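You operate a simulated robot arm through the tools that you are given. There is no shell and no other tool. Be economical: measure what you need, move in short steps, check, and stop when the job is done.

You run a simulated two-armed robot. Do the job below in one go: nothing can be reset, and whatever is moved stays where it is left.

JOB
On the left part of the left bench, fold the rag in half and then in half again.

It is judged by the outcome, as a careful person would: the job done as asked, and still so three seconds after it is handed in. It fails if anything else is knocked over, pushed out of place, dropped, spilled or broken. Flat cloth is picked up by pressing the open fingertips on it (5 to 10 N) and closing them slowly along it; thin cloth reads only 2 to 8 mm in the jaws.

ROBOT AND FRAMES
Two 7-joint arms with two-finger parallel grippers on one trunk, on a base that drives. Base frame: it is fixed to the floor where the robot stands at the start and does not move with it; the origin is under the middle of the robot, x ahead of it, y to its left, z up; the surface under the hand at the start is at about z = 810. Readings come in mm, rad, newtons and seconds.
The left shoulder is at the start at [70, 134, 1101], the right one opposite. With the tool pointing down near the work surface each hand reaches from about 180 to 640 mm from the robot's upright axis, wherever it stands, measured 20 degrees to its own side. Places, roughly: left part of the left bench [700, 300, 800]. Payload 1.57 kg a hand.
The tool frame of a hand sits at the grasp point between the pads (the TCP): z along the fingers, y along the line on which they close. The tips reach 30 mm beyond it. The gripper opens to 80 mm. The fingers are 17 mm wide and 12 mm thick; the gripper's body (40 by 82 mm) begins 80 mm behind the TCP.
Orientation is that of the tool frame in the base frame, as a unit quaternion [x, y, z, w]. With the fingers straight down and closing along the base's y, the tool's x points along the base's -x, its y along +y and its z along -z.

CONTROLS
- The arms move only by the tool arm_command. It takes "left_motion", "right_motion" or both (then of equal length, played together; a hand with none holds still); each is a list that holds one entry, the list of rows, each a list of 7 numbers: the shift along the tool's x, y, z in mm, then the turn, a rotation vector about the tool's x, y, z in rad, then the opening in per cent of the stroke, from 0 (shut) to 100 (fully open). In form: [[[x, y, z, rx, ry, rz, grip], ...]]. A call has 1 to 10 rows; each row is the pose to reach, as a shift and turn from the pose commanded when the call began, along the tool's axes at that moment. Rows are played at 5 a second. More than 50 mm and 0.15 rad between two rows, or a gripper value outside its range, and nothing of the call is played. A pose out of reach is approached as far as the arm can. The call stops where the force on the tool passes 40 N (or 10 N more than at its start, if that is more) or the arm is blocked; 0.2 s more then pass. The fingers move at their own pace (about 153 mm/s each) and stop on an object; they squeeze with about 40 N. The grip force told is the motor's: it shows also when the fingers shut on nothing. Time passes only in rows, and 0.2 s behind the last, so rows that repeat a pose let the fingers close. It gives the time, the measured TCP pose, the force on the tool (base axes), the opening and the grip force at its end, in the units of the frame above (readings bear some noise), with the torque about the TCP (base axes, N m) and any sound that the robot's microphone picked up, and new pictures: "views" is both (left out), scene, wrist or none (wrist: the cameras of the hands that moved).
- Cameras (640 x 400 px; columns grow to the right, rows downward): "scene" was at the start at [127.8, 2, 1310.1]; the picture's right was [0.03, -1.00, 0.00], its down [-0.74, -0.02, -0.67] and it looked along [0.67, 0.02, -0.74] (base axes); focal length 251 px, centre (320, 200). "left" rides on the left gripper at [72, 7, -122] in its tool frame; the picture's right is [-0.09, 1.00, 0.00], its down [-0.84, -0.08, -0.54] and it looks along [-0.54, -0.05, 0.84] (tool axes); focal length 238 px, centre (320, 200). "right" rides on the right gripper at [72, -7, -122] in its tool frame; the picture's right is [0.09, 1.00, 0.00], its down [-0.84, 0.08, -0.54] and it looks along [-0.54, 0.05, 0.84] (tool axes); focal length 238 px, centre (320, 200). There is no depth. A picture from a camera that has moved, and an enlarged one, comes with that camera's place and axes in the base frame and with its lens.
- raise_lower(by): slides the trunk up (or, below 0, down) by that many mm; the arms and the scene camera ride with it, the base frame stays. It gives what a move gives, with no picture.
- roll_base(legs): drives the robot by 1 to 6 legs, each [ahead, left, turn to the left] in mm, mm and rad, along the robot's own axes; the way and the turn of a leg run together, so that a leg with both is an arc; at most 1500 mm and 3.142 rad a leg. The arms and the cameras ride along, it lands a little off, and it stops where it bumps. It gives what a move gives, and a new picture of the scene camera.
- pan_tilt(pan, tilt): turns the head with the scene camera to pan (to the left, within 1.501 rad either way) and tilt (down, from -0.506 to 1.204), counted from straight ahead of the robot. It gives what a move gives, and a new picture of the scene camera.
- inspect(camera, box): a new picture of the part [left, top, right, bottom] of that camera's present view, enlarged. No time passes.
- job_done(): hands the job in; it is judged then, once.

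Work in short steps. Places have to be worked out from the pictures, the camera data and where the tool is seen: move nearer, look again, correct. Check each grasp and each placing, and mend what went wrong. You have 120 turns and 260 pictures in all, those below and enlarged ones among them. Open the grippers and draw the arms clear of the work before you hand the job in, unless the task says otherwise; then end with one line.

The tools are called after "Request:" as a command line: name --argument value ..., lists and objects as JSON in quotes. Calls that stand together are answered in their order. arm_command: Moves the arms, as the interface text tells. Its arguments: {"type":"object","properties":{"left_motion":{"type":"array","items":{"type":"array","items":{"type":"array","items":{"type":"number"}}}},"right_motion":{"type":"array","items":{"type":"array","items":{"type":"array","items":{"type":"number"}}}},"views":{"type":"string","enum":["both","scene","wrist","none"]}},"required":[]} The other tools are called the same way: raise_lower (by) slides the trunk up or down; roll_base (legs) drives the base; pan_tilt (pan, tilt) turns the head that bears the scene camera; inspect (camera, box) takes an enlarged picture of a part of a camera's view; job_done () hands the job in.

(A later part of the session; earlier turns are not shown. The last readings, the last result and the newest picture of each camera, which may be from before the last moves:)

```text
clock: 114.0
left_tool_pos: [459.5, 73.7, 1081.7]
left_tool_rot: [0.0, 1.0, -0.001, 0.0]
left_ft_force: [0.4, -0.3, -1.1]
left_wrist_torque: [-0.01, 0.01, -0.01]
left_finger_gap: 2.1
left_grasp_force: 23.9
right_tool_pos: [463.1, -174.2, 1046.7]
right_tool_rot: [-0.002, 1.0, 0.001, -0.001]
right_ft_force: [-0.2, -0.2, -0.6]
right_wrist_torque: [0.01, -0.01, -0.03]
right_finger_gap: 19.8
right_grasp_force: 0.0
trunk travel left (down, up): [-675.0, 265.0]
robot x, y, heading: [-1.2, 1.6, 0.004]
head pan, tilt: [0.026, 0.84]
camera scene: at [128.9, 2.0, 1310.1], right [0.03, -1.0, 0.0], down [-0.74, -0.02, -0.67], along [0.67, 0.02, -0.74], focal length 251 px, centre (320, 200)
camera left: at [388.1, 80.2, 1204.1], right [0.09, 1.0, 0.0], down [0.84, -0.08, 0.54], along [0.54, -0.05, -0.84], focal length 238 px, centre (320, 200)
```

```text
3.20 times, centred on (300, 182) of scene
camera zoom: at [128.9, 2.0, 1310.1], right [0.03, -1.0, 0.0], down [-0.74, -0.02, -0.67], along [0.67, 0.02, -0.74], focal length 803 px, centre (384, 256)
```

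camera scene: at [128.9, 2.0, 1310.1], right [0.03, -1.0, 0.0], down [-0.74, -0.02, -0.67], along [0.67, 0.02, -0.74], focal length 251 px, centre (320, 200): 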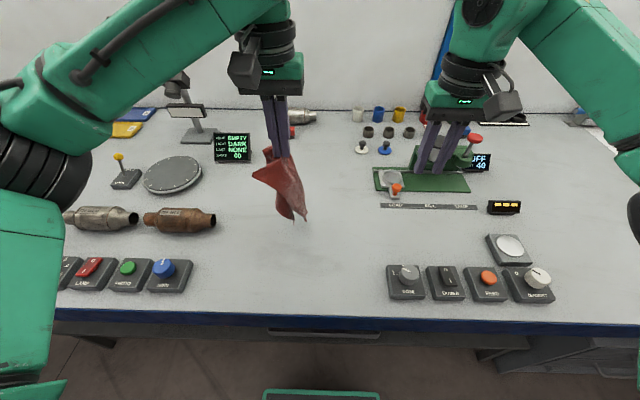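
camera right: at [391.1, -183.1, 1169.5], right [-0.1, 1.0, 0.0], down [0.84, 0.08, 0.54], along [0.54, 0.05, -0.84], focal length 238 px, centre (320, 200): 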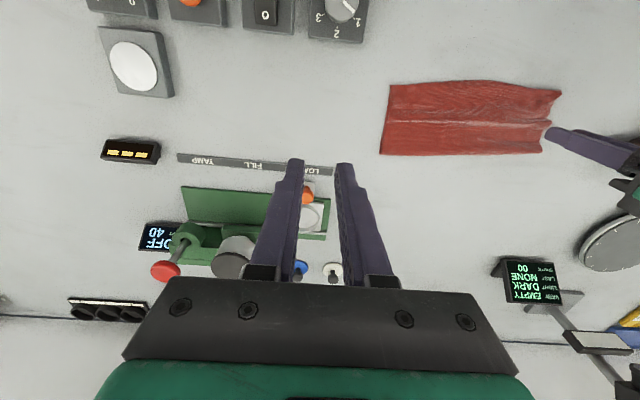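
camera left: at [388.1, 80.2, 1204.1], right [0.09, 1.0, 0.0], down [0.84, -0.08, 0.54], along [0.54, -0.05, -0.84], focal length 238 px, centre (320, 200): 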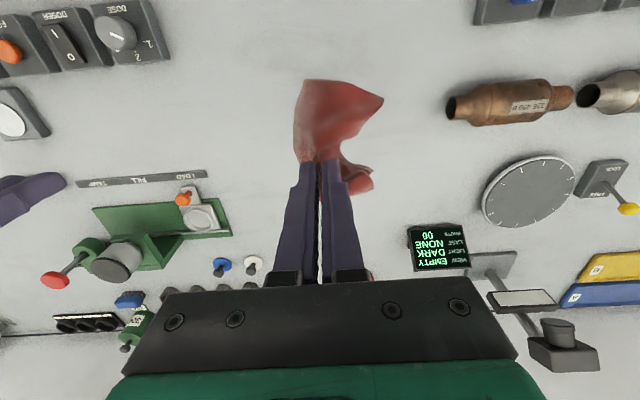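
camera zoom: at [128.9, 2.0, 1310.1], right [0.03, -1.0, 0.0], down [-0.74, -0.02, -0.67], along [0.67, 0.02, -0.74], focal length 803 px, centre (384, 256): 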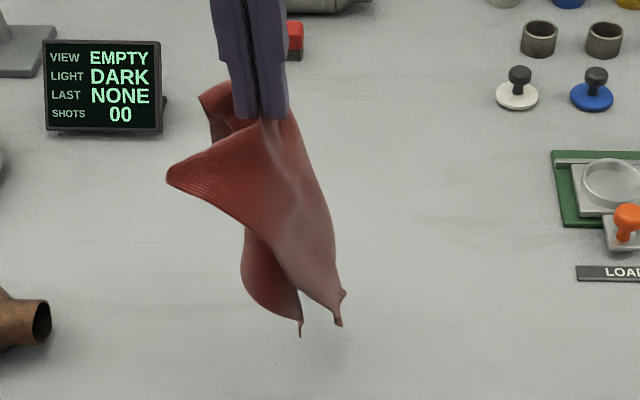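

It hangs a little cupped, but the two layers are still together (about 20 mm apart at the bottom). I'll lay it the same way: move left, lower, trailing toward -y.

Request:
arm_command --left_motion '[[[0, 14, 0, 0, 0, 0, 0], [0, 30, 5, 0, 0, 0, 0], [0, 34, 20, 0, 0, 0, 0], [0, 30, 40, 0, 0, 0, 0], [0, 22, 56, 0, 0, 0, 0], [0, 10, 70, 0, 0, 0, 0], [0, -6, 86, 0, 0, 0, 0], [0, -24, 104, 0, 0, 0, 0], [0, -42, 122, 0, 0, 0, 0], [0, -42, 122, 0, 0, 0, 0]]]'

Request:
inspect --camera "scene" --box '[200, 140, 400, 265]'

```text
clock: 116.2
left_tool_pos: [458.7, 30.4, 959.2]
left_tool_rot: [0.0, 1.0, 0.0, 0.001]
left_ft_force: [-0.2, 0.0, 0.5]
left_wrist_torque: [-0.02, 0.01, -0.03]
left_finger_gap: 2.1
left_grasp_force: 24.0
right_tool_pos: [463.8, -175.4, 1046.7]
right_tool_rot: [-0.001, 1.0, 0.0, -0.001]
right_ft_force: [0.6, 0.0, -0.5]
right_wrist_torque: [-0.02, 0.02, -0.02]
right_finger_gap: 20.0
right_grasp_force: 0.1
trunk travel left (down, up): [-675.0, 265.0]
robot x, y, heading: [-0.7, 1.0, 0.001]
head pan, tilt: [0.026, 0.84]
camera scene: at [128.7, 2.5, 1310.1], right [0.03, -1.0, 0.0], down [-0.74, -0.02, -0.67], along [0.67, 0.02, -0.74], focal length 251 px, centre (320, 200)
camera left: at [387.0, 37.2, 1081.9], right [0.09, 1.0, 0.0], down [0.84, -0.08, 0.54], along [0.54, -0.05, -0.84], focal length 238 px, centre (320, 200)
```

scene: 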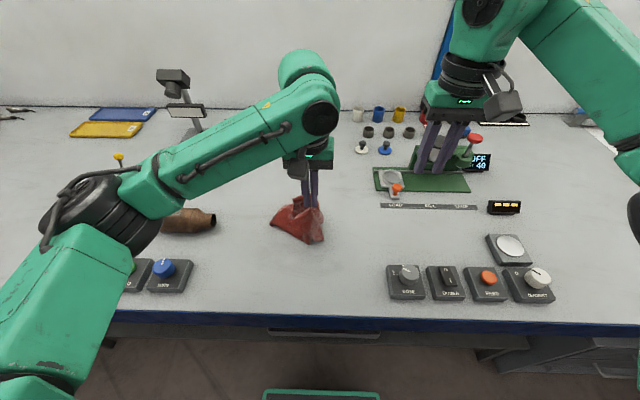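
left: 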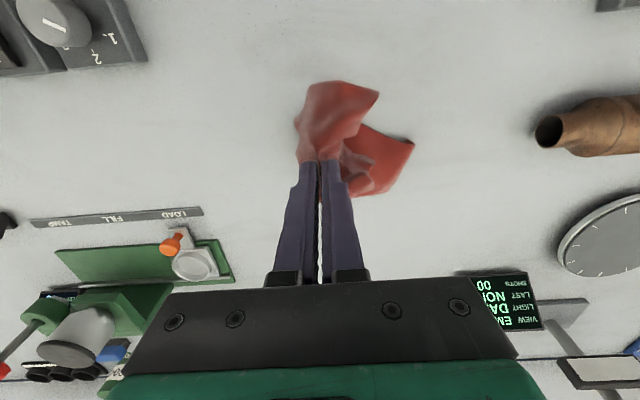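

```text
3.20 times, centred on (300, 202) of scene
camera zoom: at [128.7, 2.5, 1310.1], right [0.03, -1.0, 0.0], down [-0.74, -0.02, -0.67], along [0.67, 0.02, -0.74], focal length 803 px, centre (384, 192)
```

zoom: 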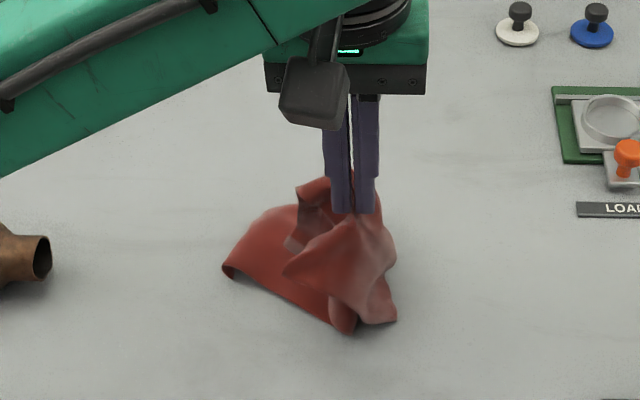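

Single-hand hanging twists it, so I'll stop this. I'm lifting again and laying the strip back out flat by trailing toward +y.

Request:
arm_command --left_motion '[[[0, 0, -40, 0, 0, 0, 0], [0, -5, -80, 0, 0, 0, 0], [0, -10, -115, 0, 0, 0, 0], [0, -5, -110, 0, 0, 0, 0], [0, 12, -85, 0, 0, 0, 0], [0, 30, -65, 0, 0, 0, 0], [0, 50, -45, 0, 0, 0, 0], [0, 70, -25, 0, 0, 0, 0], [0, 90, -5, 0, 0, 0, 0], [0, 110, 15, 0, 0, 0, 0]]]' --views "none"

Request:
arm_command --left_motion '[[[0, 20, 20, 0, 0, 0, 0], [0, 40, 40, 0, 0, 0, 0], [0, 58, 60, 0, 0, 0, 0], [0, 74, 80, 0, 0, 0, 0], [0, 84, 96, 0, 0, 0, 0], [0, 84, 96, 0, 0, 0, 0]]]'

Request:
inspect --camera "scene" --box '[200, 140, 400, 265]'

```text
clock: 118.5
left_tool_pos: [460.3, 141.7, 944.0]
left_tool_rot: [0.0, 1.0, -0.001, 0.0]
left_ft_force: [-0.2, 1.1, -0.4]
left_wrist_torque: [0.0, -0.01, -0.03]
left_finger_gap: 2.1
left_grasp_force: 23.7
right_tool_pos: [462.5, -173.4, 1046.2]
right_tool_rot: [-0.002, 1.0, -0.001, -0.001]
right_ft_force: [-0.7, -0.1, 0.2]
right_wrist_torque: [0.01, 0.01, 0.02]
right_finger_gap: 20.1
right_grasp_force: 0.2
trunk travel left (down, up): [-675.0, 265.0]
robot x, y, heading: [3.2, -0.1, -0.001]
head pan, tilt: [0.026, 0.84]
```

```text
clock: 119.8
left_tool_pos: [460.5, 226.5, 848.4]
left_tool_rot: [0.0, 1.0, 0.0, 0.0]
left_ft_force: [-0.2, -0.7, 0.9]
left_wrist_torque: [-0.02, -0.02, -0.02]
left_finger_gap: 2.4
left_grasp_force: 23.4
right_tool_pos: [463.3, -175.5, 1047.7]
right_tool_rot: [-0.001, 1.0, 0.001, -0.001]
right_ft_force: [0.6, -0.3, 0.8]
right_wrist_torque: [0.0, -0.02, 0.01]
right_finger_gap: 19.7
right_grasp_force: 0.0
trunk travel left (down, up): [-675.0, 265.0]
robot x, y, heading: [1.6, -1.0, 0.002]
head pan, tilt: [0.026, 0.84]
camera scene: at [128.9, 1.8, 1310.1], right [0.03, -1.0, 0.0], down [-0.74, -0.02, -0.67], along [0.67, 0.02, -0.74], focal length 251 px, centre (320, 200)
camera left: at [389.3, 231.9, 970.4], right [0.09, 1.0, 0.0], down [0.84, -0.08, 0.54], along [0.54, -0.05, -0.84], focal length 238 px, centre (320, 200)
```

scene: 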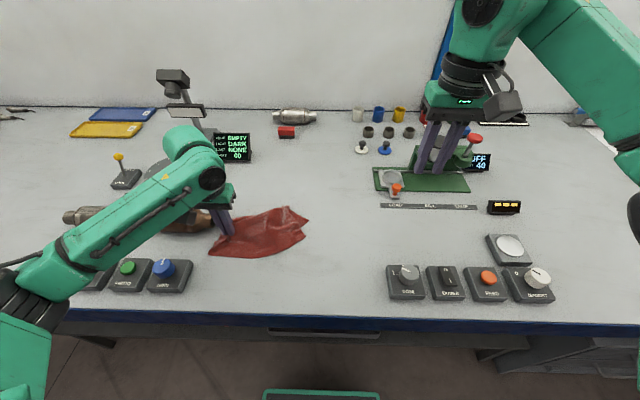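
left: 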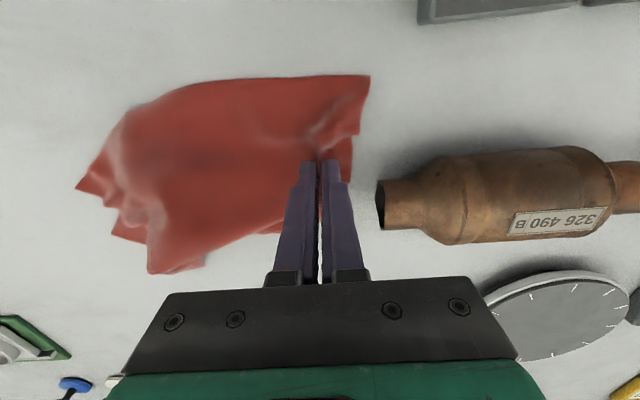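

```text
3.20 times, centred on (300, 202) of scene
camera zoom: at [128.9, 1.8, 1310.1], right [0.03, -1.0, 0.0], down [-0.74, -0.02, -0.67], along [0.67, 0.02, -0.74], focal length 803 px, centre (384, 192)
```

zoom: 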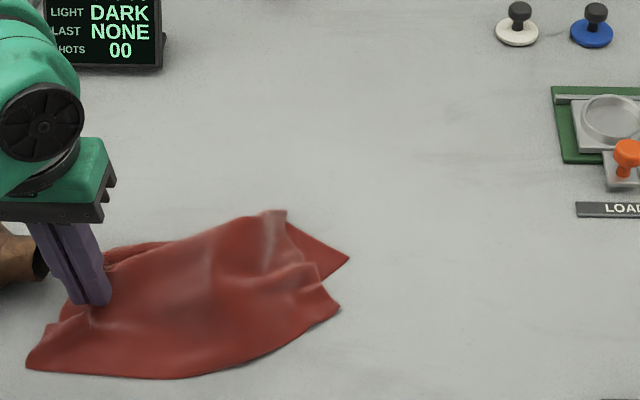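

The strip is back on the bench but skewed. I'll release it and look, then re-grip the two corners of the top near edge with both hands, hang it and redo the first fold as before.

Request:
arm_command --left_motion '[[[0, 0, 4, 0, 0, 0, 0], [0, 0, 4, 0, 0, 0, 20], [0, 0, -2, 0, 0, 0, 20], [0, 0, -35, 0, 0, 0, 20], [10, 0, -75, 0, 0, 0, 25], [20, 20, -115, 0, 0, 0, 25], [20, 20, -115, 0, 0, 0, 25]]]' --views "wrist"

Request:
inspect --camera "scene" --box '[180, 160, 340, 260]'

```text
clock: 121.5
left_tool_pos: [441.9, 246.3, 963.0]
left_tool_rot: [0.0, 1.0, 0.0, 0.0]
left_ft_force: [0.5, 0.2, -0.9]
left_wrist_torque: [-0.01, 0.02, 0.05]
left_finger_gap: 19.9
left_grasp_force: 0.1
right_tool_pos: [464.3, -175.3, 1045.0]
right_tool_rot: [-0.001, 1.0, 0.001, -0.001]
right_ft_force: [0.5, -1.3, -0.4]
right_wrist_torque: [-0.01, 0.01, 0.01]
right_finger_gap: 19.8
right_grasp_force: 0.0
trunk travel left (down, up): [-675.0, 265.0]
robot x, y, heading: [3.9, 0.3, -0.007]
head pan, tilt: [0.026, 0.84]
camera left: at [370.4, 252.2, 1086.2], right [0.09, 1.0, 0.0], down [0.84, -0.08, 0.54], along [0.54, -0.05, -0.84], focal length 238 px, centre (320, 200)
```

left: 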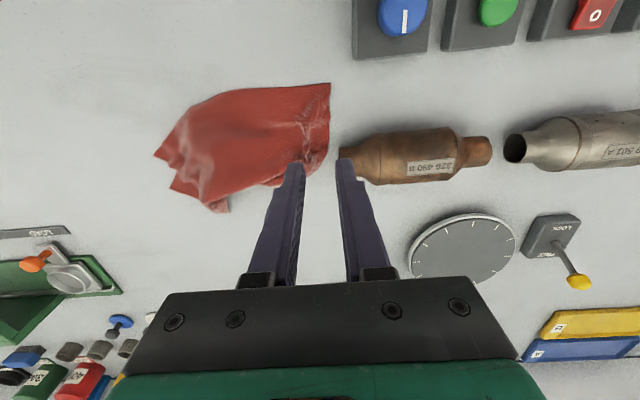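

```text
4.00 times, centred on (260, 210) of scene
camera zoom: at [129.7, 1.6, 1310.0], right [0.03, -1.0, 0.0], down [-0.74, -0.02, -0.67], along [0.67, 0.02, -0.74], focal length 1004 px, centre (560, 160)
```

zoom: 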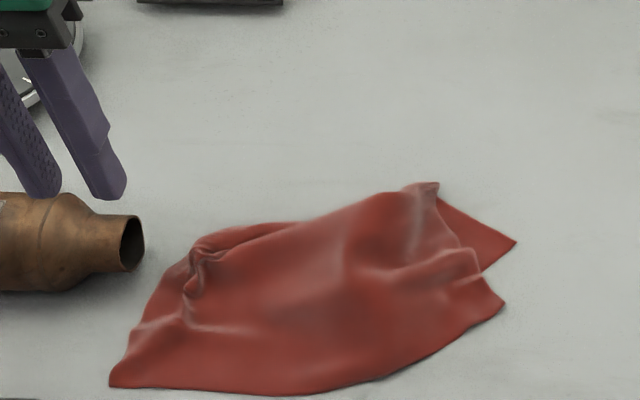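

The top layer's near edge runs from (405,261) to (466,44). I'm positioning both hands at its corners, turned to close across that edge.

Request:
arm_command --left_motion '[[[2, 1, 0, 0, 0, 0.13, 25], [4, 1, 0, 0, 0, 0.26, 25], [6, 2, 5, 0, 0, 0.39, 25], [8, 3, 15, 0, 0, 0.52, 25], [10, 3, 25, 0, 0, 0.65, 25], [12, 4, 35, 0, 0, 0.78, 25], [14, 4, 45, 0, 0, 0.91, 25], [15, 5, 60, 0, 0, 1.04, 25], [16, 6, 75, 0, 0, 1.17, 25], [17, 6, 88, 0, 0, 1.297, 25]]]' --right_motion '[[[-2, 24, 10, 0, 0, 0.13, 25], [-4, 48, 20, 0, 0, 0.26, 25], [-6, 72, 35, 0, 0, 0.39, 25], [-8, 96, 50, 0, 0, 0.52, 25], [-10, 120, 70, 0, 0, 0.65, 25], [-11, 144, 90, 0, 0, 0.78, 25], [-12, 168, 110, 0, 0, 0.91, 25], [-13, 192, 130, 0, 0, 1.04, 25], [-14, 216, 150, 0, 0, 1.17, 25], [-15, 237, 170, 0, 0, 1.297, 25]]]'

```text
clock: 123.7
left_tool_pos: [423.0, 251.2, 873.4]
left_tool_rot: [0.605, 0.797, -0.001, 0.0]
left_ft_force: [-0.8, 0.0, -0.5]
left_wrist_torque: [-0.03, 0.0, -0.03]
left_finger_gap: 19.9
left_grasp_force: 0.2
right_tool_pos: [475.7, 62.8, 877.5]
right_tool_rot: [0.604, 0.797, -0.001, -0.001]
right_ft_force: [0.1, 0.3, -0.4]
right_wrist_torque: [0.0, 0.02, 0.04]
right_finger_gap: 19.9
right_grasp_force: 0.1
trunk travel left (down, up): [-675.0, 265.0]
robot x, y, heading: [2.4, 0.3, 0.004]
head pan, tilt: [0.026, 0.84]
camera scene: at [129.2, 3.3, 1310.1], right [0.03, -1.0, 0.0], down [-0.74, -0.02, -0.67], along [0.67, 0.02, -0.74], focal length 251 px, centre (320, 200)
camera right: at [449.5, 128.8, 999.9], right [0.93, 0.36, 0.0], down [0.3, -0.78, 0.54], along [0.19, -0.51, -0.84], focal length 238 px, centre (320, 200)
camera left: at [410.7, 323.3, 996.7], right [0.98, 0.18, 0.0], down [0.15, -0.83, 0.54], along [0.1, -0.53, -0.84], focal length 238 px, centre (320, 200)
```

scene: 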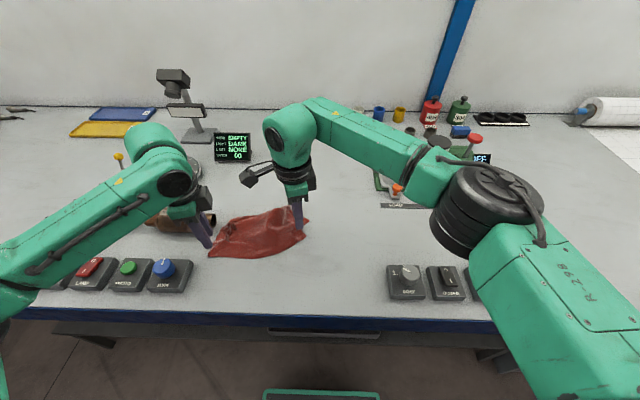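
right: 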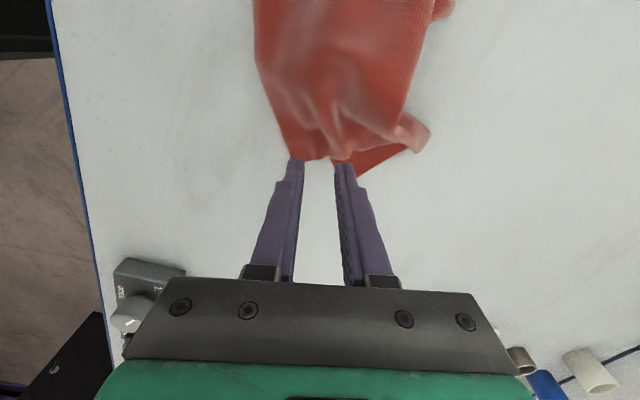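
left: 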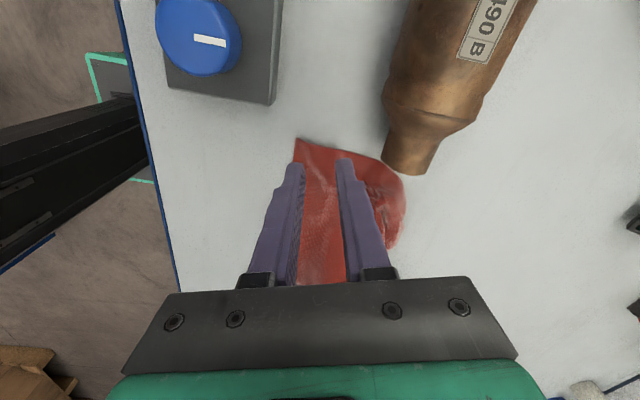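

The left corner sits well. The right needs about 8 mm toward the edge and inward; I'm adjusting and descending.

Request:
arm_command --left_motion '[[[0, 0, 10, 0, 0, 0, 23], [0, 0, 20, 0, 0, 0, 23], [0, 0, 27, 0, 0, 0, 23], [0, 0, 29, 0, 0, 0, 23]]]' --right_motion '[[[8, -8, 8, 0, 0, 0, 23], [8, -8, 20, 0, 0, 0, 23], [8, -8, 28, 0, 0, 0, 23], [8, -8, 31, 0, 0, 0, 23]]]' --views "wrist"

```text
clock: 124.7
left_tool_pos: [423.5, 251.6, 844.8]
left_tool_rot: [0.604, 0.797, 0.0, 0.0]
left_ft_force: [-0.2, -0.3, -0.1]
left_wrist_torque: [0.04, 0.01, -0.01]
left_finger_gap: 18.5
left_grasp_force: 0.1
right_tool_pos: [466.5, 67.6, 845.6]
right_tool_rot: [0.602, 0.798, 0.0, -0.001]
right_ft_force: [-0.1, 1.1, 1.0]
right_wrist_torque: [-0.04, -0.01, -0.02]
right_finger_gap: 18.5
right_grasp_force: 0.0
trunk travel left (down, up): [-675.0, 265.0]
robot x, y, heading: [3.6, -1.3, 0.004]
head pan, tilt: [0.026, 0.84]
camera right: at [440.8, 134.5, 968.7], right [0.93, 0.36, 0.0], down [0.3, -0.78, 0.54], along [0.19, -0.5, -0.84], focal length 238 px, centre (320, 200)
camera left: at [410.9, 322.4, 968.4], right [0.98, 0.18, 0.0], down [0.15, -0.83, 0.54], along [0.1, -0.53, -0.84], focal length 238 px, centre (320, 200)
```

right: 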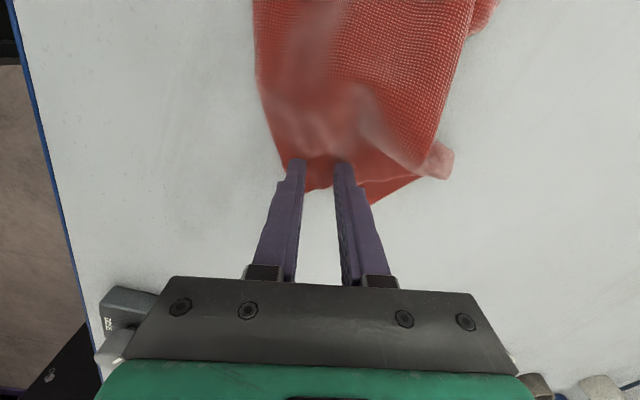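
left: 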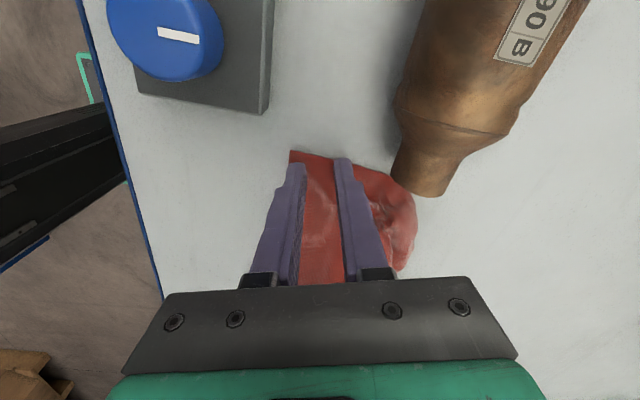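

Both are placed well. Pressing down.

Request:
arm_command --left_motion '[[[0, 0, 1.5, 0, 0, 0, 23], [0, 0, 3, 0, 0, 0, 23], [0, 0, 3, 0, 0, 0, 23]]]' --right_motion '[[[0, 0, 1.5, 0, 0, 0, 23], [0, 0, 2.5, 0, 0, 0, 23], [0, 0, 2.5, 0, 0, 0, 23]]]' --views "none"

```text
clock: 125.5
left_tool_pos: [423.0, 250.1, 843.4]
left_tool_rot: [0.604, 0.797, 0.0, 0.0]
left_ft_force: [0.2, 0.1, 0.8]
left_wrist_torque: [0.01, 0.0, -0.03]
left_finger_gap: 18.4
left_grasp_force: 0.1
right_tool_pos: [467.3, 68.2, 841.9]
right_tool_rot: [0.602, 0.798, 0.0, -0.001]
right_ft_force: [-1.5, -1.0, -0.2]
right_wrist_torque: [0.01, -0.01, -0.02]
right_finger_gap: 18.2
right_grasp_force: 0.1
trunk travel left (down, up): [-675.0, 265.0]
robot x, y, heading: [0.5, -0.1, -0.001]
head pan, tilt: [0.026, 0.84]
```

Still barely touching; 1.5–2 mm more.

Request:
arm_command --left_motion '[[[0, 0, 1, 0, 0, 0, 23], [0, 0, 1.5, 0, 0, 0, 23], [0, 0, 1.5, 0, 0, 0, 23]]]' --right_motion '[[[0, 0, 1, 0, 0, 0, 23], [0, 0, 1.8, 0, 0, 0, 23], [0, 0, 1.8, 0, 0, 0, 23]]]' --views "none"

```text
clock: 126.2
left_tool_pos: [422.6, 249.4, 842.4]
left_tool_rot: [0.604, 0.797, 0.0, 0.0]
left_ft_force: [0.6, -0.5, 1.8]
left_wrist_torque: [-0.01, 0.0, -0.01]
left_finger_gap: 18.6
left_grasp_force: 0.1
right_tool_pos: [467.4, 67.8, 842.6]
right_tool_rot: [0.602, 0.798, 0.002, -0.001]
right_ft_force: [2.1, -1.8, 8.5]
right_wrist_torque: [-0.04, -0.17, -0.01]
right_finger_gap: 19.1
right_grasp_force: 0.7
trunk travel left (down, up): [-675.0, 265.0]
robot x, y, heading: [-0.3, 1.2, -0.0]
head pan, tilt: [0.026, 0.84]
```

Right is at 8.5 N; I'll press the left 1.3 mm more and close both slowly.

Request:
arm_command --left_motion '[[[0, 0, 0.8, 0, 0, 0, 23], [0, 0, 1.4, 0, 0, 0, 22], [0, 0, 1.4, 0, 0, 0, 19], [0, 0, 1.4, 0, 0, 0, 16], [0, 0, 1.4, 0, 0, 0, 13], [0, 0, 1.4, 0, 0, 0, 10], [0, 0, 1.4, 0, 0, 0, 7], [0, 0, 1.4, 0, 0, 0, 3], [0, 0, 1.4, 0, 0, 0, 0], [0, 0, 1.4, 0, 0, 0, 0]]]' --right_motion '[[[0, 0, 0.3, 0, 0, 0, 23], [0, 0, 0.3, 0, 0, 0, 22], [0, 0, 0.3, 0, 0, 0, 19], [0, 0, 0.3, 0, 0, 0, 16], [0, 0, 0.3, 0, 0, 0, 13], [0, 0, 0.3, 0, 0, 0, 10], [0, 0, 0.3, 0, 0, 0, 7], [0, 0, 0.3, 0, 0, 0, 3], [0, 0, 0.3, 0, 0, 0, 0], [0, 0, 0.3, 0, 0, 0, 0]]]' --views "wrist"

```text
clock: 128.4
left_tool_pos: [421.0, 249.3, 841.3]
left_tool_rot: [0.605, 0.797, 0.001, 0.0]
left_ft_force: [-0.5, 0.0, 6.4]
left_wrist_torque: [0.0, 0.03, -0.01]
left_finger_gap: 2.1
left_grasp_force: 23.8
right_tool_pos: [466.9, 67.7, 843.6]
right_tool_rot: [0.603, 0.798, 0.0, 0.0]
right_ft_force: [1.6, -0.4, 8.0]
right_wrist_torque: [0.01, -0.06, -0.03]
right_finger_gap: 0.0
right_grasp_force: 21.0
trunk travel left (down, up): [-675.0, 265.0]
robot x, y, heading: [3.4, -0.1, 0.003]
head pan, tilt: [0.026, 0.84]
camera right: at [439.1, 134.4, 965.2], right [0.93, 0.36, 0.0], down [0.3, -0.78, 0.54], along [0.2, -0.5, -0.84], focal length 238 px, centre (320, 200)
camera left: at [408.8, 320.6, 964.4], right [0.98, 0.18, 0.0], down [0.15, -0.83, 0.54], along [0.1, -0.53, -0.84], focal length 238 px, centre (320, 200)
```

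right: 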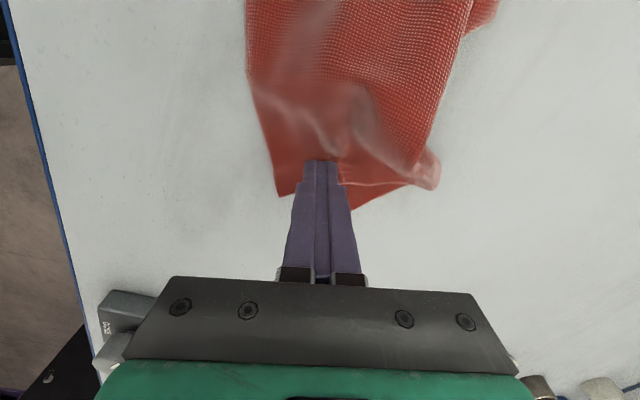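
left: 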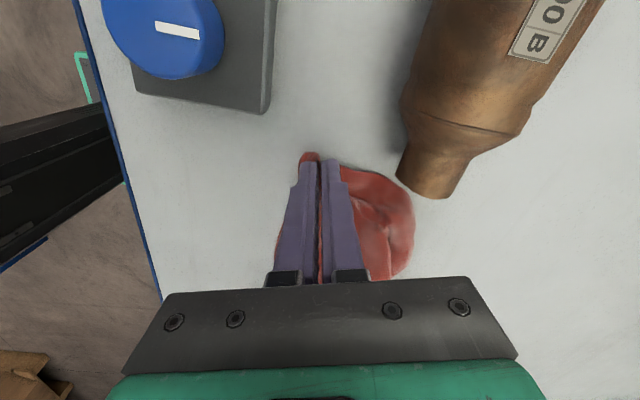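

Left gripped (2.1 mm); the right missed. I'm redoing the right closer to the edge and firmer.

Request:
arm_command --right_motion '[[[0, 0, -2, 0, 0, 0, 10], [0, -8, -7, 0, 0, 0, 25], [0, -8, -7, 0, 0, 0, 25], [0, -8, -1, 0, 0, 0, 25], [0, -8, 1, 0, 0, 0, 25], [0, -8, 1, 0, 0, 0, 25]]]' --views "none"

```text
clock: 129.8
left_tool_pos: [421.1, 249.6, 841.1]
left_tool_rot: [0.604, 0.797, 0.001, 0.0]
left_ft_force: [0.9, 1.3, 7.2]
left_wrist_torque: [0.05, -0.01, 0.02]
left_finger_gap: 2.1
left_grasp_force: 23.7
right_tool_pos: [457.8, 67.1, 841.5]
right_tool_rot: [0.603, 0.798, 0.001, 0.0]
right_ft_force: [0.6, -0.7, 9.3]
right_wrist_torque: [-0.01, -0.19, 0.04]
right_finger_gap: 20.1
right_grasp_force: 0.5
trunk travel left (down, up): [-675.0, 265.0]
robot x, y, heading: [-1.3, -3.2, 0.001]
head pan, tilt: [0.026, 0.84]
```

Pressing 0.6 mm more, then closing.

Request:
arm_command --right_motion '[[[0, 0, 0.6, 0, 0, 0, 25], [0, 0, 0.7, 0, 0, 0, 22], [0, 0, 0.7, 0, 0, 0, 19], [0, 0, 0.7, 0, 0, 0, 16], [0, 0, 0.7, 0, 0, 0, 13], [0, 0, 0.7, 0, 0, 0, 10], [0, 0, 0.7, 0, 0, 0, 7], [0, 0, 0.7, 0, 0, 0, 3], [0, 0, 0.7, 0, 0, 0, 0], [0, 0, 0.7, 0, 0, 0, 0]]]' --views "wrist"

```text
clock: 132.1
left_tool_pos: [420.3, 248.4, 842.5]
left_tool_rot: [0.604, 0.797, 0.0, 0.003]
left_ft_force: [0.5, -0.7, 1.2]
left_wrist_torque: [0.01, 0.01, -0.01]
left_finger_gap: 2.0
left_grasp_force: 23.7
right_tool_pos: [457.2, 66.0, 841.6]
right_tool_rot: [0.602, 0.799, 0.002, 0.0]
right_ft_force: [4.7, 1.0, 25.7]
right_wrist_torque: [0.05, -0.27, 0.05]
right_finger_gap: 0.3
right_grasp_force: 21.5
trunk travel left (down, up): [-675.0, 265.0]
robot x, y, heading: [-0.4, 2.1, 0.002]
head pan, tilt: [0.026, 0.84]
camera right: at [430.9, 132.7, 964.9], right [0.93, 0.36, 0.0], down [0.3, -0.79, 0.54], along [0.2, -0.5, -0.84], focal length 238 px, centre (320, 200)
```

right: 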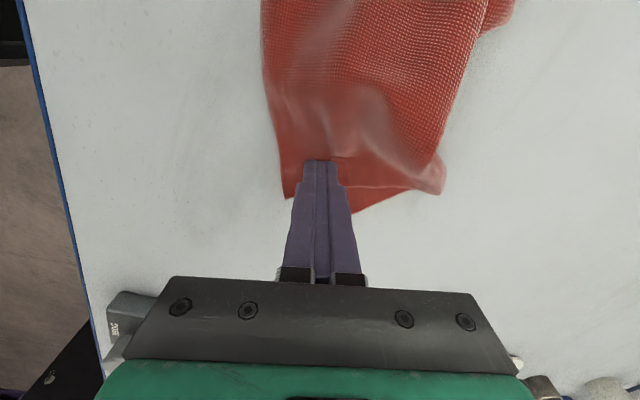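

Missed again; the far finger rides on a hump. I'm moving 10 mm toward the corner and 5 mm toward the edge, where the cloth is flat.

Request:
arm_command --right_motion '[[[0, 0, -3, 0, 0, 0, 10], [-10, -5, -9, 0, 0, 0, 25], [-10, -5, -9, 0, 0, 0, 25], [-10, -5, -3, 0, 0, 0, 25], [-10, -5, -0.5, 0, 0, 0, 25], [-10, -5, -0.2, 0, 0, 0, 25]]]' --views "none"

Request:
inspect --camera "right" --box '[220, 80, 420, 205]'

```text
clock: 133.4
left_tool_pos: [419.7, 249.0, 840.6]
left_tool_rot: [0.604, 0.797, 0.002, 0.001]
left_ft_force: [0.3, 0.6, 2.9]
left_wrist_torque: [0.03, -0.03, 0.0]
left_finger_gap: 2.1
left_grasp_force: 24.5
right_tool_pos: [456.4, 54.3, 842.2]
right_tool_rot: [0.603, 0.797, 0.002, -0.001]
right_ft_force: [1.0, -2.9, 17.4]
right_wrist_torque: [0.03, -0.34, -0.04]
right_finger_gap: 20.3
right_grasp_force: 0.1
trunk travel left (down, up): [-675.0, 265.0]
robot x, y, heading: [0.2, 0.2, 0.0]
head pan, tilt: [0.026, 0.84]
```

```text
3.20 times, centred on (320, 142) of right
camera zoom: at [429.6, 120.8, 964.9], right [0.93, 0.36, 0.0], down [0.3, -0.79, 0.54], along [0.2, -0.5, -0.84], focal length 763 px, centre (320, 384)
```

zoom: 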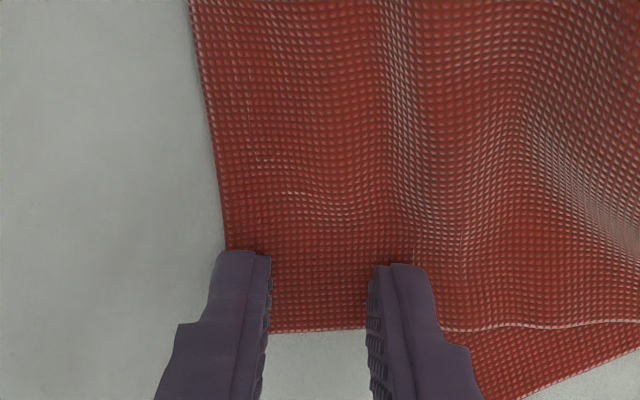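

Good flat placement at the corner, 17 N. Closing.

Request:
arm_command --right_motion '[[[0, 2, 0.4, 0, 0, 0, 24], [0, 2, 0.4, 0, 0, 0, 21], [0, 2, 0.4, 0, 0, 0, 18], [0, 2, 0.4, 0, 0, 0, 15], [0, 2, 0.4, 0, 0, 0, 12], [0, 2, 0.4, 0, 0, 0, 9], [0, 2, 0.4, 0, 0, 0, 6], [0, 2, 0.4, 0, 0, 0, 3], [0, 2, 0.4, 0, 0, 0, 0], [0, 2, 0.4, 0, 0, 0, 0]]]' --views "none"

Request:
inspect --camera "right" --box '[220, 80, 420, 205]'

```text
clock: 135.7
left_tool_pos: [419.9, 249.4, 842.6]
left_tool_rot: [0.604, 0.797, 0.0, 0.001]
left_ft_force: [-0.4, 0.3, 0.3]
left_wrist_torque: [-0.02, -0.01, -0.01]
left_finger_gap: 1.9
left_grasp_force: 23.7
right_tool_pos: [457.9, 55.0, 840.8]
right_tool_rot: [0.602, 0.798, 0.001, 0.0]
right_ft_force: [5.2, 0.9, 28.5]
right_wrist_torque: [0.09, -0.31, -0.02]
right_finger_gap: 0.1
right_grasp_force: 21.3
trunk travel left (down, up): [-675.0, 265.0]
robot x, y, heading: [4.6, -0.5, 0.002]
head pan, tilt: [0.026, 0.84]
```

```text
3.20 times, centred on (320, 142) of right
camera zoom: at [430.9, 122.0, 964.8], right [0.93, 0.36, 0.0], down [0.3, -0.79, 0.54], along [0.2, -0.5, -0.84], focal length 763 px, centre (320, 384)
```

zoom: 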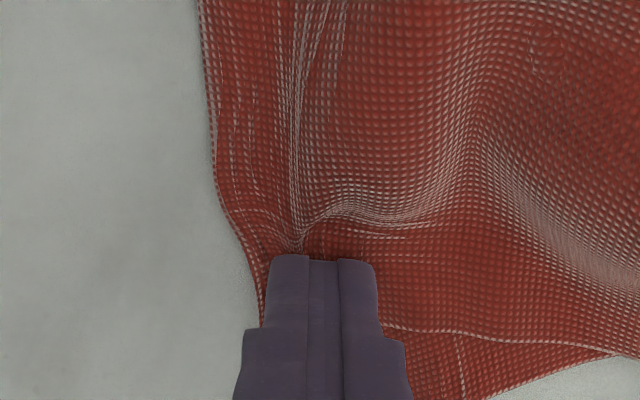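

The near finger slips because the far one carries the load. I'm retrying with a slight tilt (-0.07 rad) to load the near tip, 5 mm further in.

Request:
arm_command --right_motion '[[[0, 0, -3, 0, 0, 0, 10], [0, 4, -9, -0.04, 0, 0, 25], [0, 4, -9, -0.07, 0, 0, 25], [0, 4, -3, -0.07, 0, 0, 25], [0, 4, -0.8, -0.07, 0, 0, 25], [0, 4, -0.8, -0.07, 0, 0, 25]]]' --views "none"

```text
clock: 137.1
left_tool_pos: [420.2, 248.2, 840.7]
left_tool_rot: [0.603, 0.798, 0.0, 0.0]
left_ft_force: [0.7, 1.5, 5.2]
left_wrist_torque: [0.0, -0.05, -0.03]
left_finger_gap: 1.7
left_grasp_force: 23.4
right_tool_pos: [462.7, 55.7, 841.8]
right_tool_rot: [0.602, 0.798, 0.028, 0.021]
right_ft_force: [0.0, -2.4, 15.7]
right_wrist_torque: [-0.2, 0.25, 0.03]
right_finger_gap: 19.5
right_grasp_force: 0.0
trunk travel left (down, up): [-675.0, 265.0]
robot x, y, heading: [0.3, -4.3, -0.005]
head pan, tilt: [0.026, 0.84]
```

The torque reversed, so I'll halve the tilt and close.

Request:
arm_command --right_motion '[[[0, 0, 0.2, 0.03, 0, 0, 25], [0, 0, 0.3, 0.03, 0, 0, 22], [0, 0, 0.3, 0.03, 0, 0, 19], [0, 0, 0.3, 0.03, 0, 0, 16], [0, 0, 0.3, 0.03, 0, 0, 13], [0, 0, 0.3, 0.03, 0, 0, 10], [0, 0, 0.3, 0.03, 0, 0, 7], [0, 0, 0.3, 0.03, 0, 0, 3], [0, 0, 0.3, 0.03, 0, 0, 0], [0, 0, 0.3, 0.03, 0, 0, 0]]]' --views "none"

Request:
inspect --camera "right" --box '[220, 80, 420, 205]'

```text
clock: 139.2
left_tool_pos: [419.8, 250.2, 842.3]
left_tool_rot: [0.604, 0.797, 0.001, 0.001]
left_ft_force: [0.6, -0.8, 1.5]
left_wrist_torque: [-0.01, 0.02, 0.01]
left_finger_gap: 2.0
left_grasp_force: 23.4
right_tool_pos: [462.1, 57.2, 842.4]
right_tool_rot: [0.602, 0.798, 0.017, 0.012]
right_ft_force: [1.0, 1.5, 20.8]
right_wrist_torque: [0.02, -0.03, 0.01]
right_finger_gap: 1.7
right_grasp_force: 23.3
trunk travel left (down, up): [-675.0, 265.0]
robot x, y, heading: [-1.7, -1.3, -0.002]
head pan, tilt: [0.026, 0.84]
```

```text
3.20 times, centred on (320, 142) of right
camera zoom: at [430.2, 122.1, 964.4], right [0.93, 0.36, 0.04], down [0.28, -0.79, 0.54], along [0.23, -0.49, -0.84], focal length 763 px, centre (320, 384)
```

zoom: 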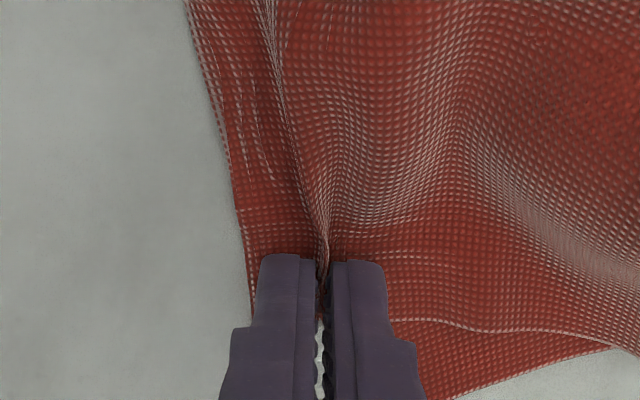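

Both are gripped (2.0 / 1.7 mm). I'm lifting to a full hang while bringing the hands level in x and shifting right, clear of the muffler.

Request:
arm_command --left_motion '[[[0, 0, -25, 0, 0, 0, 0], [0, 0, -50, 0, 0, 0, 0], [-10, 0, -80, 0, 0, 0.03, 0], [-19, 1, -110, 0, 0, 0.06, 0], [-32, 1, -140, 0, 0, 0.09, 0], [-45, 2, -170, 0, 0, 0.13, 0], [-58, 2, -200, 0, 0, 0.17, 0], [-64, 3, -225, 0, 0, 0.19, 0], [-64, 3, -225, 0, 0, 0.19, 0], [-64, 3, -225, 0, 0, 0.19, 0]]]' --right_motion '[[[0, 0, -25, 0, 0, 0, 0], [0, 0, -50, 0.01, 0, 0, 0], [-8, -6, -80, 0.02, 0, 0.03, 0], [-17, -12, -110, 0.03, 0, 0.06, 0], [-28, -19, -140, 0.04, 0, 0.09, 0], [-40, -27, -170, 0.04, 0, 0.13, 0], [-51, -35, -200, 0.04, 0, 0.17, 0], [-57, -39, -225, 0.04, 0, 0.19, 0], [-57, -39, -225, 0.04, 0, 0.19, 0], [-57, -39, -225, 0.04, 0, 0.19, 0]]]' --views "scene"

Request:
inspect --camera "scene" --box '[160, 110, 400, 260]'

```text
clock: 141.4
left_tool_pos: [442.0, 189.3, 1066.1]
left_tool_rot: [0.676, 0.737, 0.0, 0.0]
left_ft_force: [-0.5, -0.6, -1.4]
left_wrist_torque: [-0.02, 0.01, 0.01]
left_finger_gap: 1.9
left_grasp_force: 23.4
right_tool_pos: [431.7, -9.3, 1063.6]
right_tool_rot: [0.676, 0.737, 0.002, -0.003]
right_ft_force: [-0.2, -0.5, 0.0]
right_wrist_torque: [-0.01, 0.01, 0.0]
right_finger_gap: 1.9
right_grasp_force: 23.7
trunk travel left (down, up): [-675.0, 265.0]
robot x, y, heading: [-0.7, -2.0, -0.002]
head pan, tilt: [0.026, 0.84]
camera scene: at [128.9, 2.0, 1310.1], right [0.03, -1.0, 0.0], down [-0.74, -0.02, -0.67], along [0.67, 0.02, -0.74], focal length 251 px, centre (320, 200)
```

scene: 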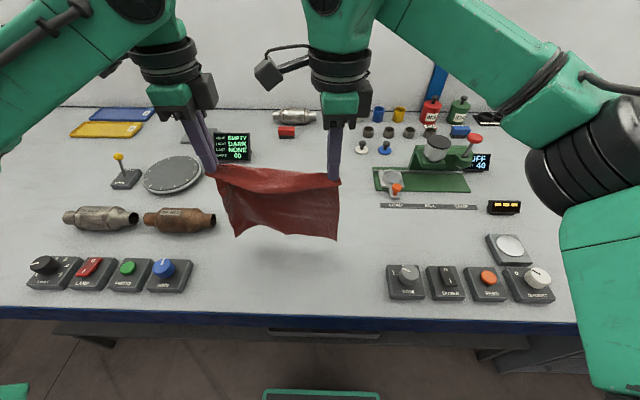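

```text
2.67 times, centred on (280, 185) of scene
camera zoom: at [128.9, 2.0, 1310.1], right [0.03, -1.0, 0.0], down [-0.74, -0.02, -0.67], along [0.67, 0.02, -0.74], focal length 669 px, centre (427, 240)
```

zoom: 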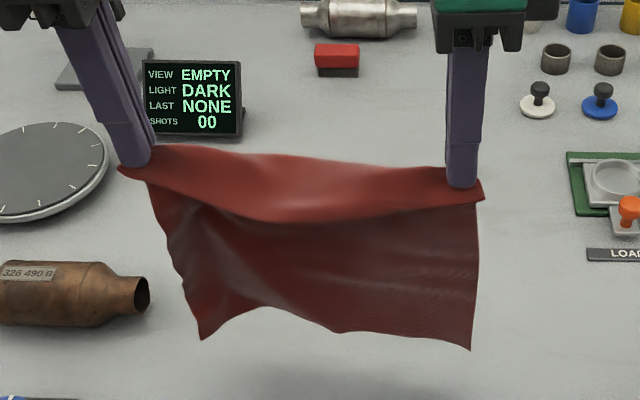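

The rag hangs nicely by both corners. Repeating the proven sequence: back to x≈404, settle, then lay.

Request:
arm_command --left_motion '[[[1, -12, 0, 0, 0, 0, 0], [2, -24, 0, 0, 0, 0, 0], [3, -34, 0, 0, 0, 0, 0], [3, -38, 0, 0, 0, 0, 0], [3, -38, 0, 0, 0, 0, 0], [3, -38, 0, 0, 0, 0, 0], [3, -38, 0, 0, 0, 0, 0]]]' --right_motion '[[[1, -10, 0, 0, 0, 0, 0], [2, -20, 0, 0, 0, 0, 0], [2, -26, 0, 0, 0, 0, 0], [2, -28, 0, 0, 0, 0, 0], [2, -28, 0, 0, 0, 0, 0], [2, -28, 0, 0, 0, 0, 0], [2, -28, 0, 0, 0, 0, 0]]]' --views "none"

Request:
arm_command --left_motion '[[[0, 4, 12, 0, 0, 0, 0], [-1, 9, 24, 0, 0, 0, 0], [-1, 14, 36, 0, 0, 0, 0], [-2, 28, 51, 0, 0, 0, 0], [-4, 48, 71, 0, 0, 0, 0], [-6, 68, 91, 0, 0, 0, 0], [-7, 88, 111, 0, 0, 0, 0], [-8, 99, 122, 0, 0, 0, 0], [-8, 99, 122, 0, 0, 0, 0]]]' --right_motion '[[[0, 4, 12, 0, 0, 0, 0], [-1, 9, 24, 0, 0, 0, 0], [-1, 14, 36, 0, 0, 0, 0], [-2, 28, 51, 0, 0, 0, 0], [-4, 48, 71, 0, 0, 0, 0], [-6, 68, 91, 0, 0, 0, 0], [-7, 88, 111, 0, 0, 0, 0], [-8, 99, 122, 0, 0, 0, 0], [-8, 99, 122, 0, 0, 0, 0]]]'

```text
clock: 143.1
left_tool_pos: [405.2, 188.8, 1065.7]
left_tool_rot: [0.677, 0.736, -0.001, 0.0]
left_ft_force: [0.2, -0.1, 0.0]
left_wrist_torque: [0.02, 0.02, 0.01]
left_finger_gap: 2.1
left_grasp_force: 23.7
right_tool_pos: [403.7, -11.5, 1063.5]
right_tool_rot: [0.676, 0.737, 0.0, -0.003]
right_ft_force: [-0.3, -0.1, 0.2]
right_wrist_torque: [0.02, 0.0, -0.01]
right_finger_gap: 1.9
right_grasp_force: 23.8
trunk travel left (down, up): [-675.0, 265.0]
robot x, y, heading: [-1.9, -1.8, -0.005]
head pan, tilt: [0.026, 0.84]
```

```text
clock: 145.1
left_tool_pos: [502.7, 188.9, 942.8]
left_tool_rot: [0.677, 0.736, -0.001, 0.0]
left_ft_force: [-0.4, 0.5, -0.1]
left_wrist_torque: [0.0, -0.01, 0.01]
left_finger_gap: 1.8
left_grasp_force: 23.5
right_tool_pos: [504.5, -10.9, 941.5]
right_tool_rot: [0.676, 0.737, 0.001, -0.003]
right_ft_force: [0.2, -0.6, 0.4]
right_wrist_torque: [0.01, -0.01, -0.04]
right_finger_gap: 1.8
right_grasp_force: 23.2
trunk travel left (down, up): [-675.0, 265.0]
robot x, y, heading: [0.5, -0.2, -0.004]
head pan, tilt: [0.026, 0.84]
camera scene: at [128.5, 2.1, 1310.2], right [0.03, -1.0, 0.0], down [-0.74, -0.02, -0.67], along [0.67, 0.02, -0.74], focal length 251 px, centre (320, 200)
camera right: at [492.2, 59.1, 1064.2], right [0.98, 0.18, 0.0], down [0.15, -0.83, 0.54], along [0.1, -0.53, -0.84], focal length 238 px, centre (320, 200)
camera left: at [504.9, 260.5, 1065.0], right [1.0, -0.01, 0.0], down [-0.01, -0.84, 0.54], along [-0.01, -0.54, -0.84], focal length 238 px, centre (320, 200)
```

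scene: 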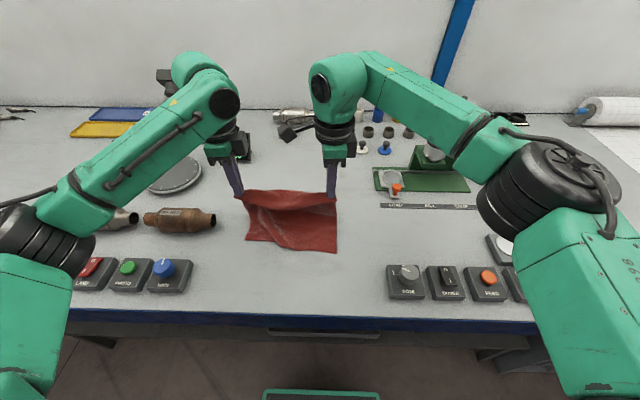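
right: 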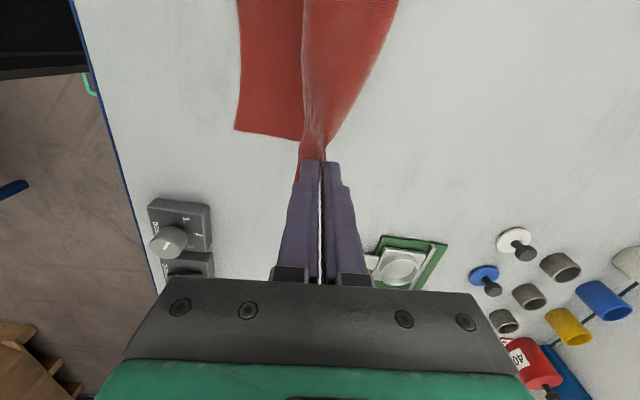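
left: 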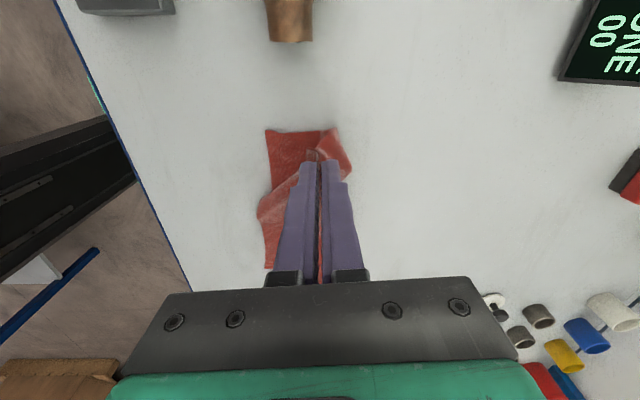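

The lower half is down, its edge running from (447,185) to (420,-29). I'm swinging the gripped edge back onto that line.

Request:
arm_command --left_motion '[[[-3.8, 21.8, 4, 0, 0, 0, 0], [-4.5, 17.7, 10, 0, 0, 0, 0], [-5.2, 2.6, 19, 0, 0, 0, 0], [-4.8, -14.4, 31, 0, 0, 0, 0], [-5.5, -30.6, 48, 0, 0, 0, 0], [-5.6, -41.6, 68, 0, 0, 0, 0], [-5.2, -46.6, 86, 0, 0, 0, 0], [-5, -48.6, 94, 0, 0, 0, 0], [-5, -48.6, 94, 0, 0, 0, 0]]]' --right_motion '[[[-3, 11.8, 6, 0, 0, 0, 0], [-3.2, 2.7, 12, 0, 0, 0, 0], [-3.7, -16.4, 19, 0, 0, 0, 0], [-3, -36.4, 31, 0, 0, 0, 0], [-3.5, -54.5, 48, 0, 0, 0, 0], [-3.5, -66.5, 68, 0, 0, 0, 0], [-3, -72.5, 86, 0, 0, 0, 0], [-2.8, -74.5, 94, 0, 0, 0, 0], [-2.8, -74.5, 94, 0, 0, 0, 0]]]' --views "wrist"

Request:
inspect --camera "scene" --box '[200, 160, 360, 260]'

```text
clock: 147.1
left_tool_pos: [455.3, 179.7, 848.3]
left_tool_rot: [0.677, 0.736, -0.001, 0.0]
left_ft_force: [0.7, -0.1, 1.1]
left_wrist_torque: [0.01, -0.01, 0.01]
left_finger_gap: 1.7
left_grasp_force: 23.1
right_tool_pos: [428.9, -18.2, 848.2]
right_tool_rot: [0.676, 0.737, 0.001, -0.003]
right_ft_force: [-0.3, -0.7, -0.1]
right_wrist_torque: [0.01, -0.01, -0.03]
right_finger_gap: 1.7
right_grasp_force: 23.5
trunk travel left (down, up): [-675.0, 265.0]
robot x, y, heading: [0.1, -2.9, 0.005]
head pan, tilt: [0.026, 0.84]
camera right: at [416.8, 51.0, 971.1], right [0.98, 0.18, 0.0], down [0.15, -0.83, 0.54], along [0.09, -0.53, -0.84], focal length 238 px, centre (320, 200)
camera left: at [457.2, 252.5, 972.1], right [1.0, -0.01, 0.0], down [-0.01, -0.84, 0.54], along [-0.01, -0.54, -0.84], focal length 238 px, centre (320, 200)
```

right: 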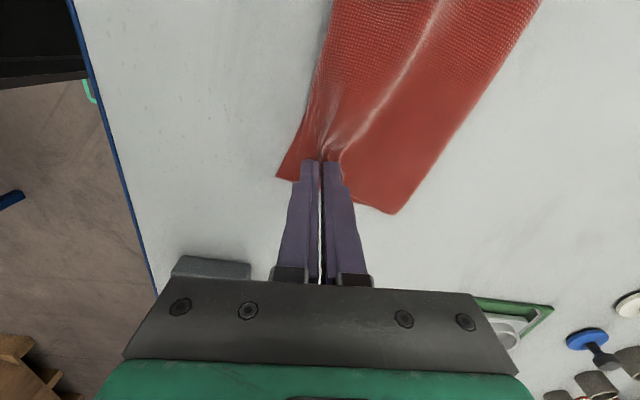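
left: 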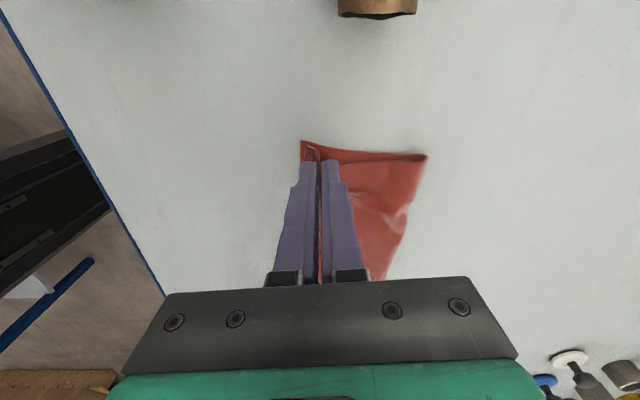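

```text
4.00 times, centred on (280, 210) of scene
camera zoom: at [128.9, 2.1, 1310.1], right [0.03, -1.0, 0.0], down [-0.74, -0.02, -0.67], along [0.67, 0.02, -0.74], focal length 1004 px, centre (480, 160)
```

zoom: 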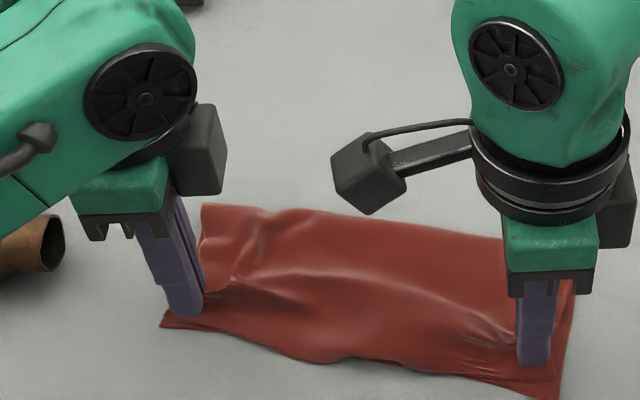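

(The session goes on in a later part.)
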